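You operate a simulated robot arm through the tools that you are given. There is no shell and no other tool. Be economical: measure what you need, move in short steps, check, and stop when the job is done.

You run a simulated robot arm. Do the job below in one go: nothing can be reset, and whatever is moved stays where it is left.

TASK
The charger reads FULL: prove the shop battery under load before it rests.
Fine: charger off before the selector goes to USE; tester key once, watch for GOOD; selector to OFF.

Only the result counts: the job must be done as asked and must still hold three seconds after the hand-in. Knocking over, shifting, dropping, spilling or breaking anything else fails it.

THE ROBOT
A 7-joint arm with a two-finger parallel gripper, fixed in place. Base frame: the origin is at the foot of the arm, x ahead of it, y to its left, z up; the work surface is at about z = 80.4. Readings come in cm, degrees, newtons and seconds.
With the tool pointing down near the work surface it reaches from about 24 to 68 cm from the base axis. Its first joint turns from -66.0 to 66.0 degrees. Payload 2.4 kg.
The TCP is the grasp point between the finger pads, 3 cm short of the fingertips. In the tool frame z runs along the fingers and y along their closing line. Largest opening 9.4 cm; finger width 2.8, thickness 1; the body of the gripper, 5 by 9.6 cm, starts 5.5 cm behind the TCP.
Orientation is that of the tool frame in the base frame, as a unit quaternion [x, y, z, w]. With the fingers straight down and closing along the base's y, the tool's x points along the base's -x, its y along +y and its z along -z.

THE INTERFACE
- The arm moves only by the tool arm_command. Its argument "steps" is a list of rows, each a list of 7 numbers: the shift along the tool's x, y, z in cm, then the turn, a rotation vector about the tool's x, y, z in degrees, then the opening in per cent of the stroke, from 0 (shut) to 100 (fully open). In form: [[tx, ty, tz, ax, ay, az, grip], ...]. A call has 1 to 10 rows; each row shifts and turns the commanded pose from where the row before left it, along the tool's axes as they then stand. Rows are played at 5 a second. More than 5 cm and 8.6 degrees between two rows, or a gripper value outside its range, and nothing of the call is played. Where a pose cannot be reached the arm comes as near as it can. A force on the tool above 40 N (or 10 N above the force at the start of the call, whichever is more), or a blocked arm, ends the call early, and 0.2 s more pass. Each finger travels about 15.3 cm/s and halts on what it meets, pressing with about 35 N; the grip force reading is that of the motor and also rises with nothing between the fingers. The clock runs only during rows and for 0.2 s after the last one: add rows that do not move to give the fingers time. The reply holds the time, the measured pose of the TCP, the force on the tool along the base axes, the opening and the grip force, in the units named above and with some noise.
- Cameras (640 x 400 px; columns grow to the right, rows downward): "scene" is fixed at [3.26, 47.95, 143.5]; the picture's right is [-0.69, -0.73, 0.00], its down [-0.46, 0.43, -0.78] and it looks along [0.56, -0.53, -0.63] (base axes); focal length 300 px, centre (320, 200). "wrist" rides on the gripper at [-3.7, 0, -5.8] in the tool frame; the picture's right is [0.00, -1.00, 0.00], its down [0.97, 0.00, -0.24] and it looks along [0.24, 0.00, 0.97] (tool axes); focal length 218 px, centre (320, 200).
- snapshot(camera): a new picture of that camera. The clock stands still meanwhile.
- measure_at(camera, pixels): for up to 12 pixels [column, row] of the newest picture of that camera ("zoom" is the newest enlarged one), the place [x, y, z] in the base frame of the surface seen there, good to about 0.2 cm, but the place of the scene camera against the robot may be out by one fixed shift of up to 1.2 cm in any direction. The clock stands still meanwhile.
- zoom(camera, box): a new picture of the part [left, top, right, bottom] of that camera's present view, enlarged. The clock stands still meanwhile.
- hand_in(): hands the job in; it is judged then, once.

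Work in short steps. Measure before you move; look again where a grasp or a placing could have gone wrong, and mend it. You have 80 turns and 38 pictures in all, those below and enlarged ones among them. Open the gripper and draw the arm clear of the work before you hand the job in, unless the task says otherwise; then end with one line.

The tools are called after "Call:" as a command line: name --pt "numbers of a row" for each row, then --argument value for the rest, lists and objects as JSON in quotes. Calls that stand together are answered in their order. arm_command: Moves the arm, as the interface text tells. Its arguments: {"type":"object","properties":{"steps":{"type":"array"}},"required":["steps"]} The other tools are called the same way: snapshot (camera) takes a picture; measure_at (camera, pixels) gives the place of the surface under pixels of a picture; zoom (camera, box) takes an enlarged picture of a part of a camera's view; hand_in () hands the job in.

At the start:

```text
t: 0.0
position: [41.47, 4.41, 120.95]
orientation: [-0.001, 1.0, 0.0, 0.0]
contact_force: [-0.1, -0.3, -0.3]
gripper_width: 9.39
grip_force: 0.1
```

scene: 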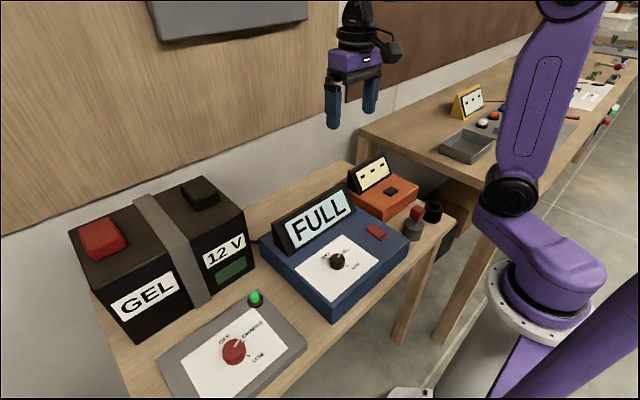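
wrist: 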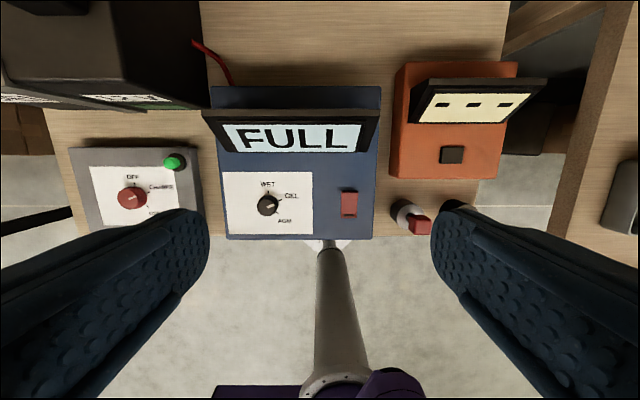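

The pictures show the selector (red knob, wrist ~[132,197]), the charger with its red rocker switch [348,204], and the orange tester with a dark key [452,155]. I'll zoom in on these first.

Call:
zoom --camera "wrist" --box '[60, 140, 220, 240]'

Call:
zoom --camera "wrist" --box '[320, 60, 560, 250]'

Call:
zoom --camera "scene" --box '[150, 280, 310, 400]'

Call:
measure_at --camera "wrist" --pixels '[[132, 197], [110, 175], [100, 210], [348, 197], [348, 212], [330, 220], [452, 155], [425, 165], [268, 205], [407, 212], [420, 225], [173, 161]]'

```text
4.00 times, centred on (140, 190) of wrist
```

zoom: 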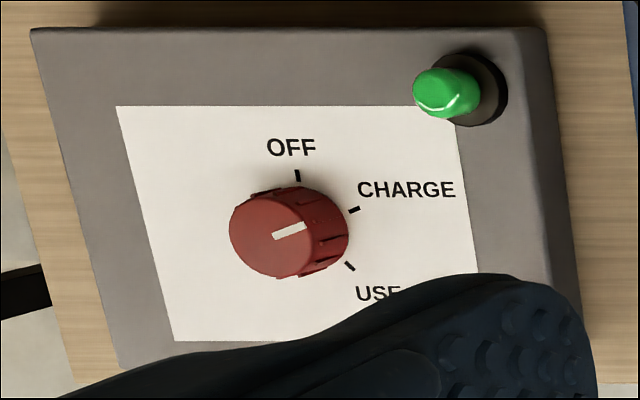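

```text
2.11 times, centred on (440, 155) of wrist
```

zoom: 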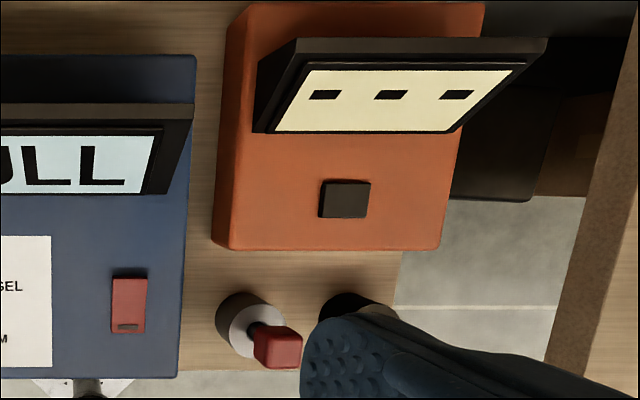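

```text
3.33 times, centred on (230, 340) of scene
```

zoom: 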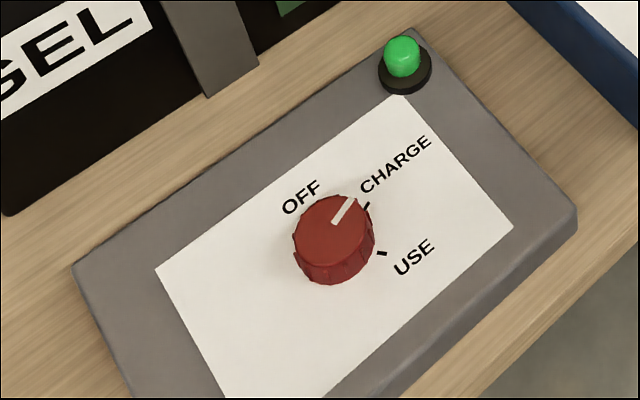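

```text
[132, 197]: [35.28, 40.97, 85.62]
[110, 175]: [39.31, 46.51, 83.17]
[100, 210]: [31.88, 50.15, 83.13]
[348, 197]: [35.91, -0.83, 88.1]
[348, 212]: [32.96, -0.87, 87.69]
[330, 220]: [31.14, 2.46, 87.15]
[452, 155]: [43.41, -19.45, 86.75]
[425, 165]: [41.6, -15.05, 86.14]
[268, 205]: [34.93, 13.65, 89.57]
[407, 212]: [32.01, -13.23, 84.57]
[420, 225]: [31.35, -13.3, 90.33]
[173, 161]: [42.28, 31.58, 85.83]
```

The selector points to CHARGE. Next I'll look at the charger rocker and at the small red and black posts by the tester.

Call:
zoom --camera "scene" --box '[320, 140, 480, 260]'

Call:
measure_at --camera "scene" --pixels '[[376, 231], [370, 227], [381, 237], [390, 191], [386, 205], [232, 346], [417, 212], [433, 205], [253, 296], [337, 260]]'

```text
3.33 times, centred on (400, 200) of scene
```

zoom: 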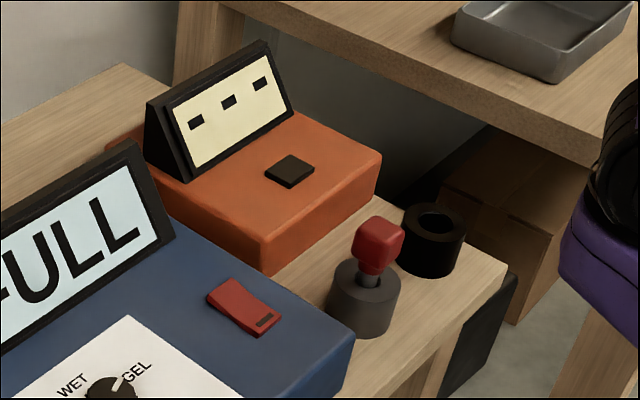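

```text
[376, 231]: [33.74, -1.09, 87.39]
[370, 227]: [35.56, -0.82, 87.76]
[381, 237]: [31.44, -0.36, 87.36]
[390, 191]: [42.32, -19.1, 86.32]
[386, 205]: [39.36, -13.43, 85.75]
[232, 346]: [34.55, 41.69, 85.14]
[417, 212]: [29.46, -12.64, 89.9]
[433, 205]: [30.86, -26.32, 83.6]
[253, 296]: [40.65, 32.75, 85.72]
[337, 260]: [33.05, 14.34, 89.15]
```

A parked red plug stands in a grey holder and a black socket next to it is empty; these look like bystanders. I'll check the display heights and move above the charger rocker with the fingers shut.

Call:
measure_at --camera "wrist" --pixels '[[290, 112], [370, 112], [365, 155], [470, 80], [440, 120], [540, 83], [348, 192], [348, 204], [348, 216], [340, 204], [357, 204]]'

Call:
arm_command --pt "2 -1.75 3 0 0 0 0" --pt "1.8 -1.75 3 0 0 0 0" --pt "1.8 -1.75 3 0 0 0 0" --pt "0 0 3 0 0 0 0" --pt "0 0 3 0 0 0 0" --pt "0 0 3 0 0 0 0" --pt "0 0 0 0 0 0 0" --pt "0 0 0 0 0 0 0"

```text
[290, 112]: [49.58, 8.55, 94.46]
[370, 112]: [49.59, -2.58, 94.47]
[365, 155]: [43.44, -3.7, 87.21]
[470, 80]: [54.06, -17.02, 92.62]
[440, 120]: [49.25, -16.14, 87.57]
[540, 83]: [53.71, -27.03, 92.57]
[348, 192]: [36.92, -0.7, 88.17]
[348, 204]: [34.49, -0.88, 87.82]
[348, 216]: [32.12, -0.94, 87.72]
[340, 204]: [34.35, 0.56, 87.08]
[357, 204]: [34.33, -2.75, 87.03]
```

```text
t: 1.8
position: [35.8, -0.76, 102.91]
orientation: [0.0, 1.0, 0.0, 0.0]
contact_force: [0.6, -0.3, 0.6]
gripper_width: 0.01
grip_force: 32.8
```

The tool is at [35.8,-0.76,102.9], directly over the rocker's far end. I'll check with the wrist camera.

Call:
snapshot --camera "wrist"

Call:
zoom --camera "scene" --box '[340, 200, 420, 260]'

```text
31 pictures are left
```

wrist: 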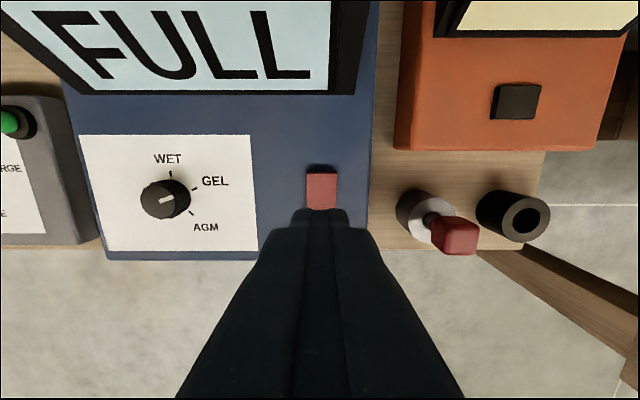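

```text
6.67 times, centred on (380, 230) of scene
```

zoom: 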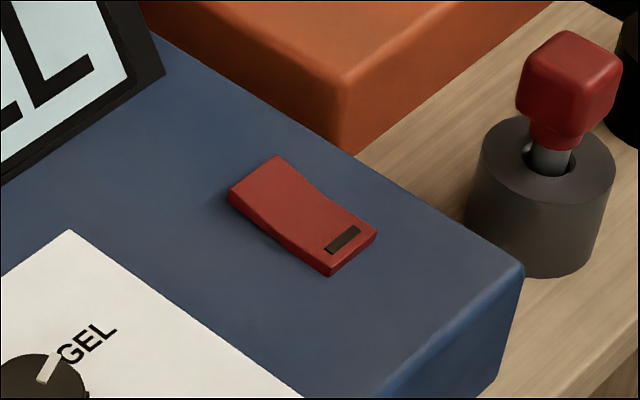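

The rocker's far end stands high and the marked near end is down, so pressing the far end (x≈36.8) should switch it off. I'll descend, pressing slowly at the bottom.

Call:
arm_command --pt "-1 -0.1 3 0 0 0 0" --pt "0 0 3 0 0 0 0" --pt "0 0 3 0 0 0 0" --pt "0 0 1.6 0 0 0 0" --pt "0 0 0.4 0 0 0 0" --pt "0 0 0.3 0 0 0 0" --pt "0 0 0.3 0 0 0 0" --pt "0 0 0.2 0 0 0 0" --pt "0 0 0.2 0 0 0 0"

```text
t: 3.8
position: [36.91, -0.98, 91.08]
orientation: [0.001, 1.0, 0.0, 0.0]
contact_force: [0.5, -0.7, 0.6]
gripper_width: 0.0
grip_force: 33.3
```

The tip has just reached the expected rocker height and no force shows. I'll press further in small steps.

Call:
arm_command --pt "0 0 0.2 0 0 0 0" --pt "0 0 0.2 0 0 0 0" --pt "0 0 0.2 0 0 0 0" --pt "0 0 0 0 0 0 0"

Call:
zoom --camera "scene" --box '[260, 170, 420, 290]'

```text
t: 4.4
position: [36.93, -1.07, 90.65]
orientation: [0.0, 1.0, 0.0, 0.001]
contact_force: [-2.7, 1.2, 13.2]
gripper_width: 0.0
grip_force: 33.0
stopped in row 3: the force on the tool passed its limit (the readings are from after the stop); the commanded pose is now the measured one
```

```text
3.33 times, centred on (340, 230) of scene
```

zoom: 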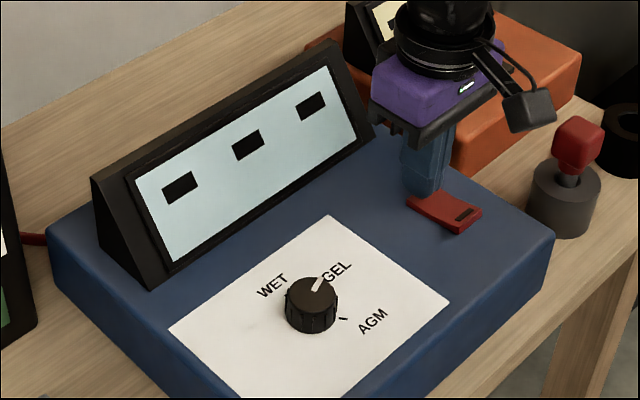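

The charger display went from FULL to "- - -", so it is off. I'll lift and travel over to the selector knob.

Call:
arm_command --pt "0 0 -4 0 0 0 0" --pt "0 0 -4 0 0 0 0" --pt "0 0 -4 0 0 0 0" --pt "0 4.5 -3 0 0 0 0" --pt "0 4.5 0 0 0 0 30" --pt "0 4.5 0 0 0 0 60" --pt "0.4 4.5 0 0 0 0 70" --pt "0.4 4.5 0 0 0 0 70" --pt "0.4 4.5 0 0 0 0 70" --pt "0.4 4.5 0 0 0 0 70"

Call:
arm_command --pt "0 4.5 0 0 0 0 70" --pt "0 4.5 0 0 0 0 70" --pt "0 1.6 0 0 0 0 70" --pt "0 0 0 0 0 0 70" --pt "0 0 0 0 0 0 70"

Call:
snapshot --camera "wrist"

```text
refused: row 4 steps farther than a row can; nothing moved
```

```text
t: 5.6
position: [37.47, 9.56, 90.86]
orientation: [0.002, 1.0, 0.003, 0.007]
contact_force: [25.6, -2.0, -6.9]
gripper_width: 6.45
grip_force: 0.2
```

```text
28 pictures are left
```

wrist: 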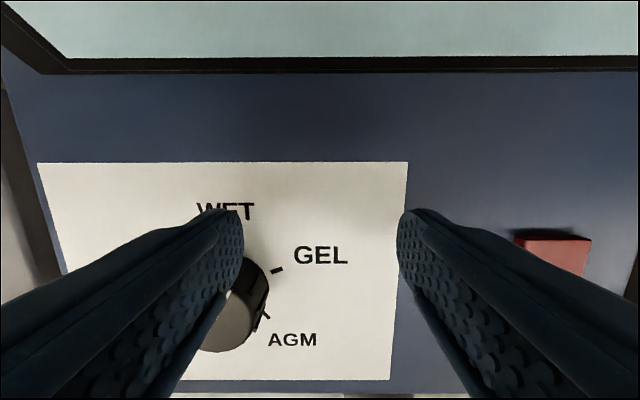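

The first call was refused because row 4 was too long a step, but the second one still ran at low height. The left finger is now touching the charger's dial. I should have waited for the first reply. I'll back off gently, go straight up, and check for damage.

Call:
arm_command --pt "-0.3 -0.8 0 0 0 0 70" --pt "0 -0.5 0 0 0 0 70" --pt "0 0 -2 0 0 0 70" --pt "0 0 -4 0 0 0 70" --pt "0 0 -4 0 0 0 70" --pt "0 0 -4 0 0 0 70" --pt "0 0 0 0 0 0 70"

```text
t: 7.2
position: [37.3, 8.38, 104.79]
orientation: [0.001, 1.0, 0.0, 0.001]
contact_force: [0.3, 0.7, 0.6]
gripper_width: 6.56
grip_force: 0.0
```

The arm is clear at z 104.8 with no contact force. I'll look at the dial and at where the charger sits.

Call:
snapshot --camera "scene"

Call:
snapshot --camera "wrist"

Call:
zoom --camera "scene" --box '[260, 170, 420, 290]'

```text
27 pictures are left
```

scene: 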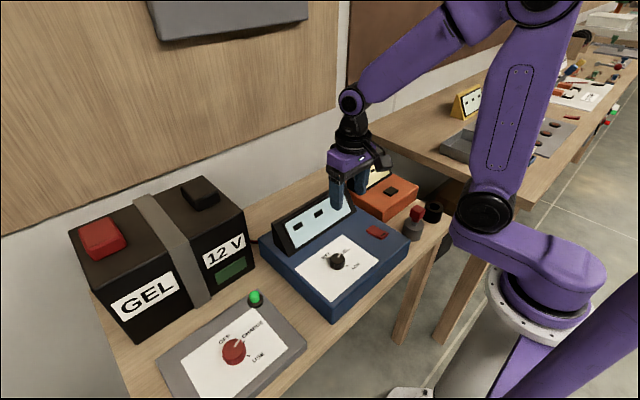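

```text
26 pictures are left
```

wrist: 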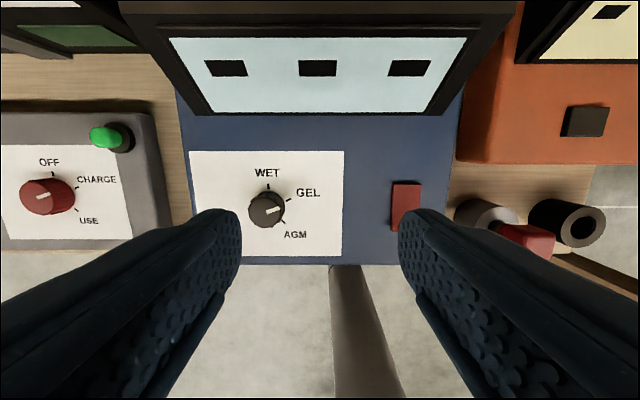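

```text
3.33 times, centred on (340, 230) of scene
```

zoom: 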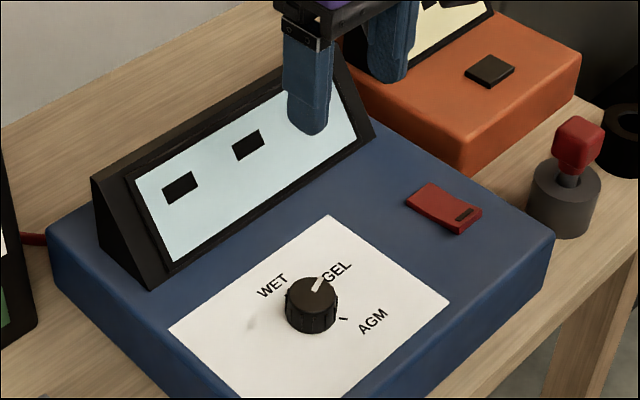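

No harm done: the dial still points to GEL, the charger sits on the same pixels, and its display is still "- - -". I'll travel to the selector at height, one call at a time.

Call:
arm_command --pt "0 4 -2 0 0 0 70" --pt "0.3 4.5 0 0 0 0 70" --pt "0.3 4.5 0 0 0 0 70" --pt "0.3 4.5 0 0 0 0 70" --pt "0.3 4.5 0 0 0 0 70" --pt "0.4 4.5 0 0 0 0 70" --pt "0.4 4.5 0 0 0 0 70" --pt "0 1.6 0 0 0 0 70" --pt "0 0 0 0 0 0 70" --pt "0 0 0 0 0 0 70"

```text
t: 9.4
position: [35.15, 40.94, 106.73]
orientation: [-0.001, 1.0, 0.0, 0.0]
contact_force: [-0.3, -1.2, -0.5]
gripper_width: 6.58
grip_force: 0.0
```

The tool is over the selector at [35.15,40.94,106.7]. I'll look.

Call:
snapshot --camera "wrist"

Call:
zoom --camera "wrist" --box '[240, 160, 400, 260]'

```text
24 pictures are left
```

wrist: 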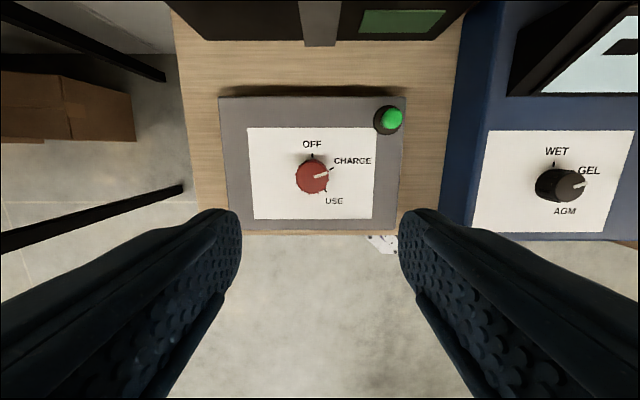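

```text
4.00 times, centred on (320, 210) of wrist
```

zoom: 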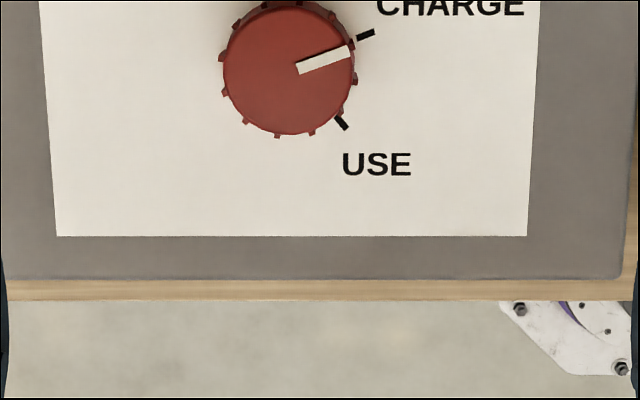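

The knob's top centre is at about [312,177]. I'll measure the knob and its ticks.

Call:
measure_at --camera "wrist" --pixels '[[312, 177], [298, 177], [326, 177], [312, 190], [331.5, 168.5], [325.5, 191], [312, 155], [312, 163], [390, 118], [384, 128], [400, 150], [300, 200]]'

```text
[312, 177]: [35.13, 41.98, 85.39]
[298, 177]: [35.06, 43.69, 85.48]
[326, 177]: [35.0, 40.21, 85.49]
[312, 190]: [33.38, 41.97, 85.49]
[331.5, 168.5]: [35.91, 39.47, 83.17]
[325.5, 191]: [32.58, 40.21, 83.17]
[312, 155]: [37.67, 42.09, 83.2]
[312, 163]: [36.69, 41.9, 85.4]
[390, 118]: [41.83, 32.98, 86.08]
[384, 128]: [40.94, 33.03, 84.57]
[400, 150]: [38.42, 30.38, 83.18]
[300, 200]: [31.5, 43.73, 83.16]
```

The knob centre is [35.1,42.0], its top is at 85.45 and the panel at 83.17. The ticks sit 72° apart, clockwise OFF→CHARGE→USE. I'll pre-rotate -36° while centring and descending partway.

Call:
arm_command --pt "0 1.06 0 0 0 0 75" --pt "0 0 2 0 0 -8 75" --pt "0 0 2 0 0 -8 75" --pt "0 0 2 0 0 -8 75" --pt "0 0 2 0 0 -8 75" --pt "0 0 3 0 0 -4 75" --pt "0 0 3 0 0 0 75" --pt "0 0 0 0 0 0 75" --pt "0 0 0 0 0 0 75"

```text
t: 11.4
position: [35.21, 41.95, 92.76]
orientation: [-0.309, 0.951, 0.0, 0.001]
contact_force: [-0.5, 0.5, -0.4]
gripper_width: 7.08
grip_force: 0.1
```

The tool is centred at z 92.8 and turned -36°. I'll descend the remaining 6 cm and close gently on the knob.

Call:
arm_command --pt "0 0 2.5 0 0 0 75" --pt "0 0 2.5 0 0 0 75" --pt "0 0 1.0 0 0 0 75" --pt "0 0 0 0 0 0 75" --pt "0 0 0 0 0 0 55" --pt "0 0 0 0 0 0 45" --pt "0 0 0 0 0 0 38" --pt "0 0 0 0 0 0 38"

```text
t: 13.2
position: [35.22, 42.06, 86.81]
orientation: [-0.31, 0.951, 0.0, 0.001]
contact_force: [-6.2, 8.3, -4.7]
gripper_width: 4.25
grip_force: 44.8
```

I'm holding the knob at 4.25 cm with a small side force. I'll turn it +72°, from CHARGE to USE.

Call:
arm_command --pt "0 0 0 0 0 8 38" --pt "0 0 0 0 0 8 38" --pt "0 0 0 0 0 8 38" --pt "0 0 0 0 0 8 38" --pt "0 0 0 0 0 8 38" --pt "0 0 0 0 0 8 38" --pt "0 0 0 0 0 8 38" --pt "0 0 0 0 0 8 38" --pt "0 0 0 0 0 8 38" --pt "0 0 0 0 0 0 38"

Call:
zoom --camera "wrist" --box '[200, 80, 440, 230]'

```text
t: 15.4
position: [35.0, 41.85, 86.71]
orientation: [0.309, 0.951, -0.001, 0.001]
contact_force: [-14.2, -4.4, 19.2]
gripper_width: 4.19
grip_force: 45.3
```

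```text
2.67 times, centred on (320, 155) of wrist
```

zoom: 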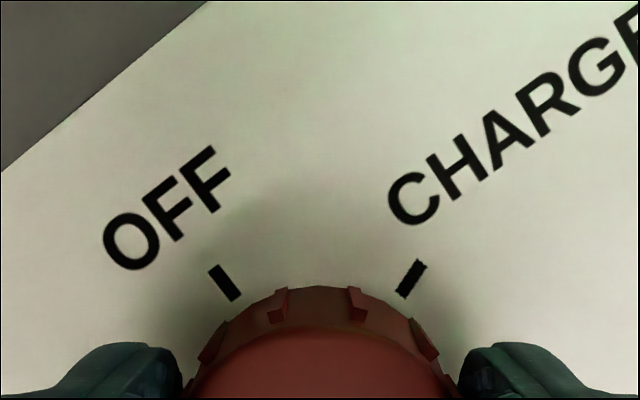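

The turn is complete. I'll release, lift and check the pointer.

Call:
arm_command --pt "0 0 0 0 0 0 60" --pt "0 0 0 0 0 0 75" --pt "0 0 0 0 0 0 75" --pt "0 0 -3 0 0 0 75" --pt "0 0 -3 0 0 0 75" --pt "0 0 -4 0 0 0 75" --pt "0 0 -4 0 0 0 75" --pt "0 0 -4 0 0 0 75" --pt "0 0 0 0 0 0 75"

Call:
snapshot --camera "wrist"

Call:
snapshot --camera "scene"

```text
t: 17.4
position: [35.33, 41.94, 104.9]
orientation: [0.309, 0.951, 0.0, 0.001]
contact_force: [-0.3, 0.0, -0.3]
gripper_width: 7.07
grip_force: 0.0
```

```text
21 pictures are left
```

wrist: 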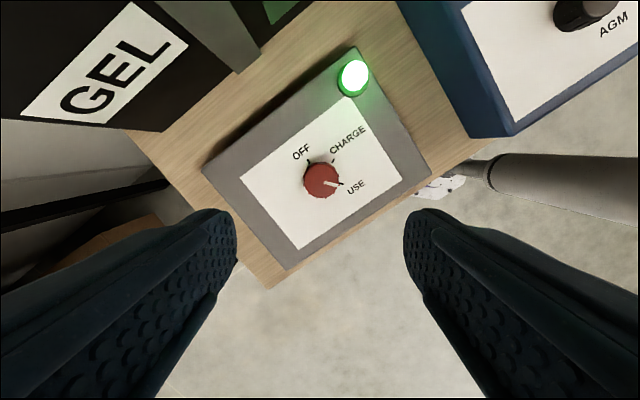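

```text
20 pictures are left
```

scene: 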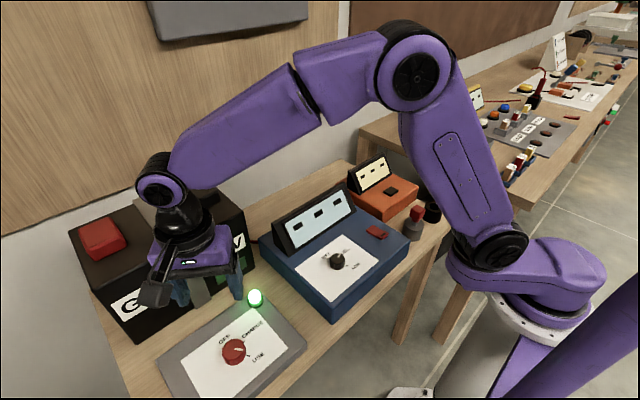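

The selector is at USE and the green lamp is lit. Next is the tester key: I'll rotate back and travel at height with the fingers closed.

Call:
arm_command --pt "0 0 0 0 0 -8 40" --pt "0 0 0 0 0 -8 10" --pt "0 0 0 0 0 -8 0" --pt "0 0 0 0 0 -8 0" --pt "0 0 0 0 0 -4 0" --pt "0 -4.5 -1 0 0 0 0" --pt "0 -4.5 -1 0 0 0 0" --pt "0 -4.5 0 0 0 0 0" --pt "0 -4.5 0 0 0 0 0" --pt "0 -4.5 0 0 0 0 0"

```text
t: 19.6
position: [35.06, 19.45, 106.66]
orientation: [0.001, 1.0, 0.0, 0.001]
contact_force: [-0.1, -0.6, 0.6]
gripper_width: 0.01
grip_force: 32.9
```

The tool is at [35.1,19.5,106.7] on the way. I'll continue to above the key at about [43.4,-19.4].

Call:
arm_command --pt "-0.9 -4.3 0 0 0 0 0" --pt "-0.9 -4.3 0 0 0 0 0" --pt "-0.9 -4.3 0 0 0 0 0" --pt "-0.9 -4.3 0 0 0 0 0" --pt "-0.9 -4.3 0 0 0 0 0" --pt "-0.9 -4.3 0 0 0 0 0" --pt "-0.9 -4.3 0 0 0 0 0" --pt "-0.9 -4.3 0 0 0 0 0" --pt "-0.4 -4.3 0 0 0 0 0" --pt "0 0 0 0 0 0 0"

Call:
snapshot --camera "wrist"

```text
t: 21.8
position: [42.59, -19.51, 106.64]
orientation: [0.0, 1.0, 0.0, 0.001]
contact_force: [0.9, 0.0, 0.1]
gripper_width: 0.0
grip_force: 32.9
```

```text
19 pictures are left
```

wrist: 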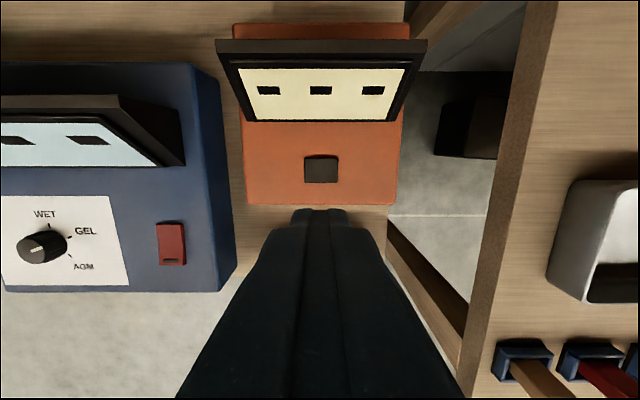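

The key is centred at [321,169]. I'll measure it from this nearer view.

Call:
measure_at --camera "wrist" --pixels '[[321, 169], [321, 160], [321, 178], [308, 169], [334, 169], [321, 195], [320, 115], [320, 45]]'

```text
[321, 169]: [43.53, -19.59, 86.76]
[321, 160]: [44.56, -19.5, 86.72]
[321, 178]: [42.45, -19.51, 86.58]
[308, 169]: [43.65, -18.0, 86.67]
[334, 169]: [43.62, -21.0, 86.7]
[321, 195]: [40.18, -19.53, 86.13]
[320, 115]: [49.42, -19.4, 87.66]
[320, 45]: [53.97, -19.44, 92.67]
```

The key top is at [43.55,-19.5,86.7], so contact comes at TCP z≈89.75. I'll descend to 90.3 first.

Call:
arm_command --pt "-0.95 0 3 0 0 0 0" --pt "0 0 4 0 0 0 0" --pt "0 0 4 0 0 0 0" --pt "0 0 3.5 0 0 0 0" --pt "0 0 1.6 0 0 0 0" --pt "0 0 0 0 0 0 0"

```text
t: 23.2
position: [43.73, -19.13, 90.69]
orientation: [0.0, 1.0, 0.0, 0.001]
contact_force: [-1.0, 0.0, -1.4]
gripper_width: 0.01
grip_force: 33.1
```

The tool hovers just above the key with no contact. I'll press once in small steps and then lift in a separate call.

Call:
arm_command --pt "0 -0.3 0.4 0 0 0 0" --pt "0 0 0.3 0 0 0 0" --pt "0 0 0.2 0 0 0 0" --pt "0 0 0.2 0 0 0 0" --pt "0 0 0.2 0 0 0 0" --pt "0 0 0.2 0 0 0 0"

Call:
zoom --camera "scene" --box '[320, 140, 440, 230]'

```text
t: 24.6
position: [43.66, -19.56, 89.26]
orientation: [-0.001, 1.0, 0.001, 0.001]
contact_force: [1.2, 0.3, 4.4]
gripper_width: 0.0
grip_force: 33.6
```

```text
4.44 times, centred on (380, 185) of scene
```

zoom: 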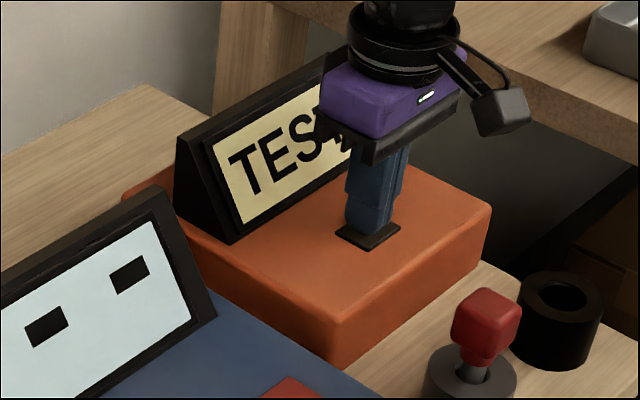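

The tester shows TEST, so the press registered. I'll lift off the key and watch for GOOD.

Call:
arm_command --pt "0 0 -1 0 0 0 0" --pt "0 0 -3 0 0 0 0" --pt "0 0 -4 0 0 0 0" --pt "0 0 -4 0 0 0 0" --pt "0 0 -4 0 0 0 0" --pt "0 0 -2 0 0 0 0" --pt "0 0 0 0 0 0 0" --pt "0 0 0 0 0 0 0" --pt "0 0 0 0 0 0 0"

Call:
snapshot --camera "wrist"

```text
t: 26.6
position: [43.65, -19.34, 107.06]
orientation: [-0.001, 1.0, 0.0, 0.001]
contact_force: [-0.6, 0.2, -0.2]
gripper_width: 0.01
grip_force: 32.9
```

```text
17 pictures are left
```

wrist: 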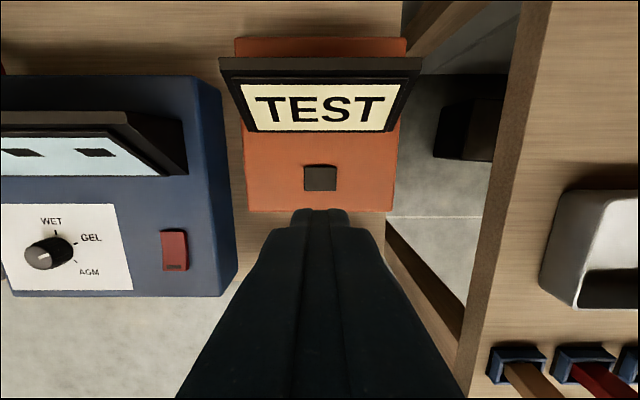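

It still reads TEST, so I'll wait two more seconds.

Call:
arm_command --pt "0 0 0 0 0 0 0" --pt "0 0 0 0 0 0 0" --pt "0 0 0 0 0 0 0" --pt "0 0 0 0 0 0 0" --pt "0 0 0 0 0 0 0" --pt "0 0 0 0 0 0 0" --pt "0 0 0 0 0 0 0" --pt "0 0 0 0 0 0 0" --pt "0 0 0 0 0 0 0" --pt "0 0 0 0 0 0 0"

Call:
zoom --camera "wrist" --box '[200, 20, 440, 220]'

```text
t: 28.8
position: [43.67, -19.42, 107.08]
orientation: [0.0, 1.0, 0.0, 0.001]
contact_force: [0.0, -0.1, -0.9]
gripper_width: 0.01
grip_force: 33.1
```

```text
2.00 times, centred on (320, 120) of wrist
```

zoom: 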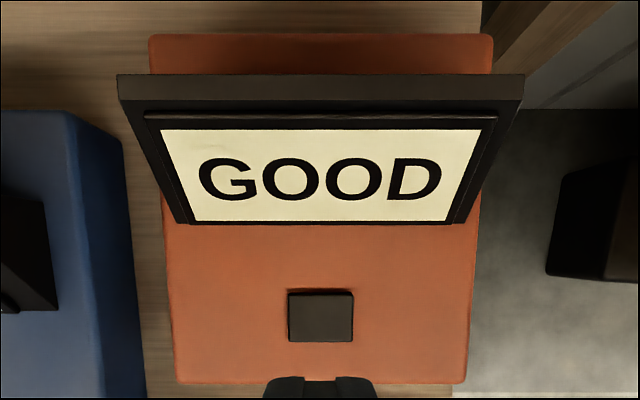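

GOOD is shown. I'll head back to the selector at height.

Call:
arm_command --pt "0.9 4.4 0 0 0 0 0" --pt "0.9 4.4 0 0 0 0 0" --pt "0.9 4.4 0 0 0 0 0" --pt "0.9 4.4 0 0 0 0 0" --pt "0.9 4.4 0 0 0 0 0" --pt "0.9 4.4 0 0 0 0 0" --pt "0.9 4.4 0 0 0 0 0" --pt "0.9 4.4 0 0 0 0 0" --pt "0.9 4.4 0 0 0 0 0" --pt "0.4 4.4 0 0 0 0 0"

```text
t: 31.0
position: [35.21, 24.59, 107.34]
orientation: [0.001, 1.0, 0.0, 0.001]
contact_force: [0.4, 0.3, -1.2]
gripper_width: 0.0
grip_force: 33.2
```

17.4 cm remain in y. I'll finish the travel, opening the fingers and starting the +72° pre-rotation.

Call:
arm_command --pt "0 4.4 0 0 0 0 0" --pt "0 4.4 0 0 0 0 0" --pt "0 4.4 0 0 0 0 30" --pt "0.05 4.2 0 0 0 0 75" --pt "0 0 0 0 0 8 75" --pt "0 0 0 0 0 8 75" --pt "0 0 0 0 0 8 75" --pt "0 0 0 0 0 8 75" --pt "0 0 0 0 0 8 75" --pt "0 0 0 0 0 8 75"

```text
t: 33.2
position: [35.22, 41.8, 107.25]
orientation: [0.409, 0.913, 0.0, 0.001]
contact_force: [-0.2, -0.4, 0.9]
gripper_width: 7.07
grip_force: 0.0
```

The yaw is 48° and the position holds. I'll finish the rotation to 72° and descend to just above the knob.

Call:
arm_command --pt "0.2 0.06 2 0 0 8 75" --pt "0 0 2.5 0 0 8 75" --pt "0 0 2.5 0 0 8 75" --pt "0 0 2.5 0 0 0 75" --pt "0 0 2.5 0 0 0 75" --pt "0 0 2.5 0 0 0 75" --pt "0 0 0 0 0 0 75" --pt "0 0 0 0 0 0 75"

Call:
snapshot --camera "wrist"

```text
t: 35.0
position: [35.05, 42.17, 92.6]
orientation: [0.588, 0.809, 0.001, 0.001]
contact_force: [-0.1, 0.6, 0.4]
gripper_width: 7.06
grip_force: 0.0
```

```text
15 pictures are left
```

wrist: 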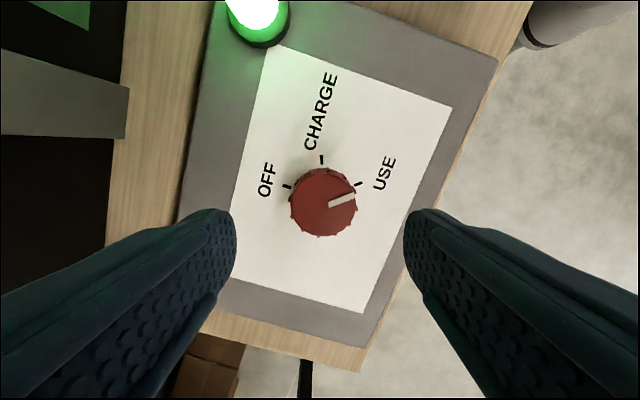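

The knob sits centred between the fingers, pointing at USE. I'll descend and grip.

Call:
arm_command --pt "0 0 2.5 0 0 0 75" --pt "0 0 2.5 0 0 0 75" --pt "0 0 0.8 0 0 0 75" --pt "0 0 0 0 0 0 75" --pt "0 0 0 0 0 0 55" --pt "0 0 0 0 0 0 45" --pt "0 0 0 0 0 0 38" --pt "0 0 0 0 0 0 38"

```text
t: 36.8
position: [34.9, 41.98, 86.82]
orientation: [0.588, 0.809, -0.001, 0.001]
contact_force: [-6.5, -2.2, 0.1]
gripper_width: 4.27
grip_force: 45.0
```

The knob is gripped at 4.27 cm. I'll turn back -72° for the first half, which passes through CHARGE.

Call:
arm_command --pt "0 0 0 0 0 -8 38" --pt "0 0 0 0 0 -8 38" --pt "0 0 0 0 0 -8 38" --pt "0 0 0 0 0 -8 38" --pt "0 0 0 0 0 -8 38" --pt "0 0 0 0 0 -8 38" --pt "0 0 0 0 0 -8 38" --pt "0 0 0 0 0 -8 38" --pt "0 0 0 0 0 -8 38" --pt "0 0 0 0 0 -8 38"

```text
t: 39.0
position: [34.94, 42.03, 86.88]
orientation: [-0.072, 0.997, -0.002, 0.0]
contact_force: [-25.3, -4.1, -2.8]
gripper_width: 4.25
grip_force: 44.8
```

The yaw is -8° and a side force of -25 N has built up. I'll relieve it by shifting 0.2 cm along tool x while turning the remaining -64°.

Call:
arm_command --pt "0.2 0 0 0 0 0 38" --pt "0 0 0 0 0 -8 38" --pt "0 0 0 0 0 -8 38" --pt "0 0 0 0 0 -8 38" --pt "0 0 0 0 0 -8 38" --pt "0 0 0 0 0 -8 38" --pt "0 0 0 0 0 -8 38" --pt "0 0 0 0 0 -8 38" --pt "0 0 0 0 0 -8 38" --pt "0 0 0 0 0 0 38"

```text
t: 41.2
position: [35.02, 41.96, 86.89]
orientation: [-0.588, 0.809, -0.001, 0.001]
contact_force: [-8.5, -3.3, -12.4]
gripper_width: 4.22
grip_force: 45.0
```

The full 144° turn is done. I'll release, lift and look.

Call:
arm_command --pt "0 0 0 0 0 0 60" --pt "0 0 0 0 0 0 75" --pt "0 0 0 0 0 0 75" --pt "0 0 -3 0 0 0 75" --pt "0 0 -3 0 0 0 75" --pt "0 0 -4 0 0 0 75" --pt "0 0 -4 0 0 0 75" --pt "0 0 -4 0 0 0 75" --pt "0 0 0 0 0 0 75"

Call:
snapshot --camera "wrist"

Call:
snapshot --camera "scene"

```text
t: 43.2
position: [34.95, 41.84, 104.84]
orientation: [-0.588, 0.809, -0.001, 0.001]
contact_force: [0.1, 1.1, 0.4]
gripper_width: 7.03
grip_force: 0.0
```

```text
14 pictures are left
```

wrist: 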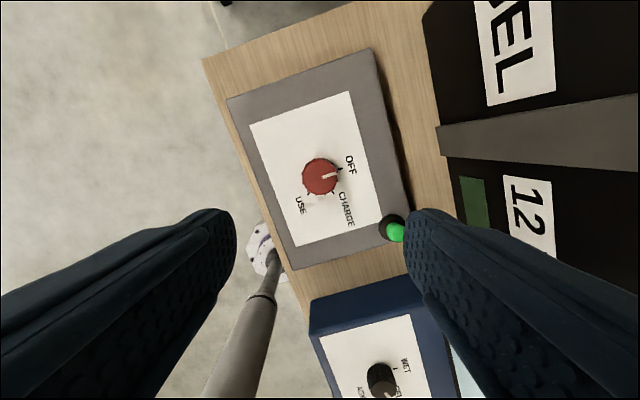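

```text
13 pictures are left
```

scene: 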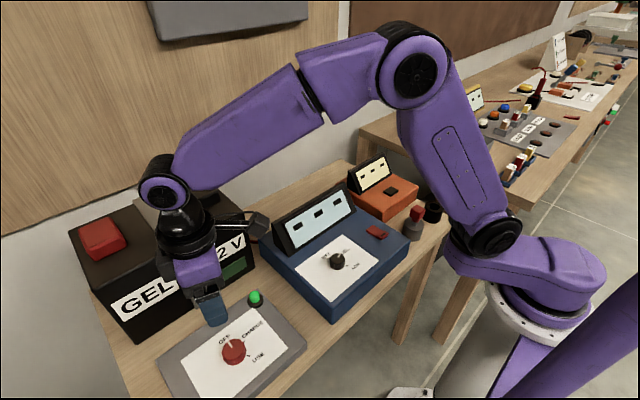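

The lamp is out, the tester shows "- - -" again and the charger is off. I'll zoom in to confirm the pointer sits on OFF.

Call:
zoom --camera "wrist" --box '[270, 130, 370, 220]'

Call:
zoom --camera "scene" --box '[150, 280, 310, 400]'

```text
4.44 times, centred on (320, 175) of wrist
```

zoom: 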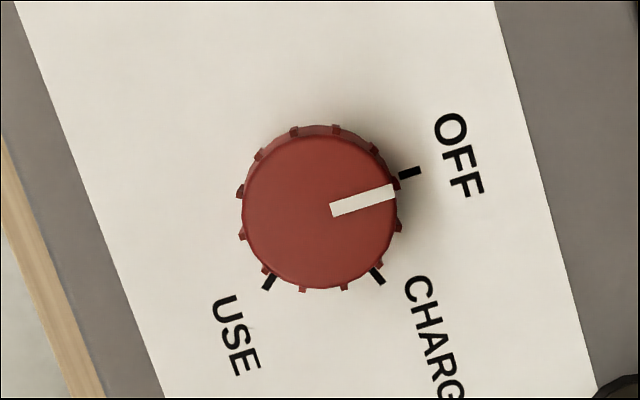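

```text
3.33 times, centred on (230, 340) of scene
```

zoom: 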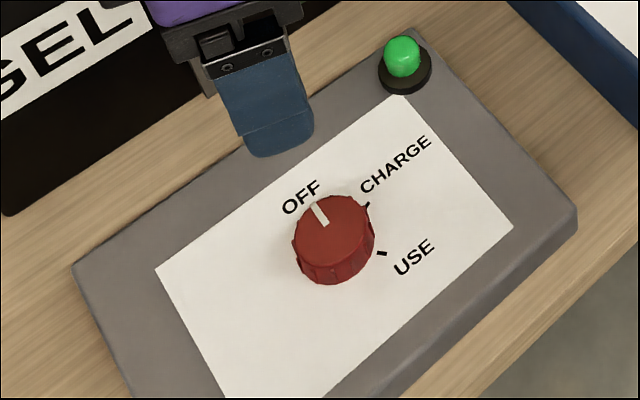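

The pointer is on OFF and the panel hasn't moved. I'll open the gripper, draw the arm up and clear, then hand in.

Call:
arm_command --pt "0 0 -3 0 0 0 100" --pt "0 0 -3 0 0 0 100" --pt "0 0 -3 0 0 0 100" --pt "0 0 -3 0 0 0 100" --pt "0 0 0 0 0 0 100"

```text
t: 44.4
position: [34.95, 41.81, 116.93]
orientation: [-0.588, 0.809, 0.0, 0.0]
contact_force: [0.0, 0.1, 0.6]
gripper_width: 9.4
grip_force: 0.0
```

The arm is clear at z 117 with the gripper open, so I'm handing in.

Call:
hand_in

```text
The job is handed in.
```

The battery tested GOOD under load: I switched the charger off, set the selector to USE, pressed the tester key once, and turned the selector to OFF. On the way, a mistimed move made a finger press against the charger's dial (about 25 N), but it still points to GEL and the charger did not shift.
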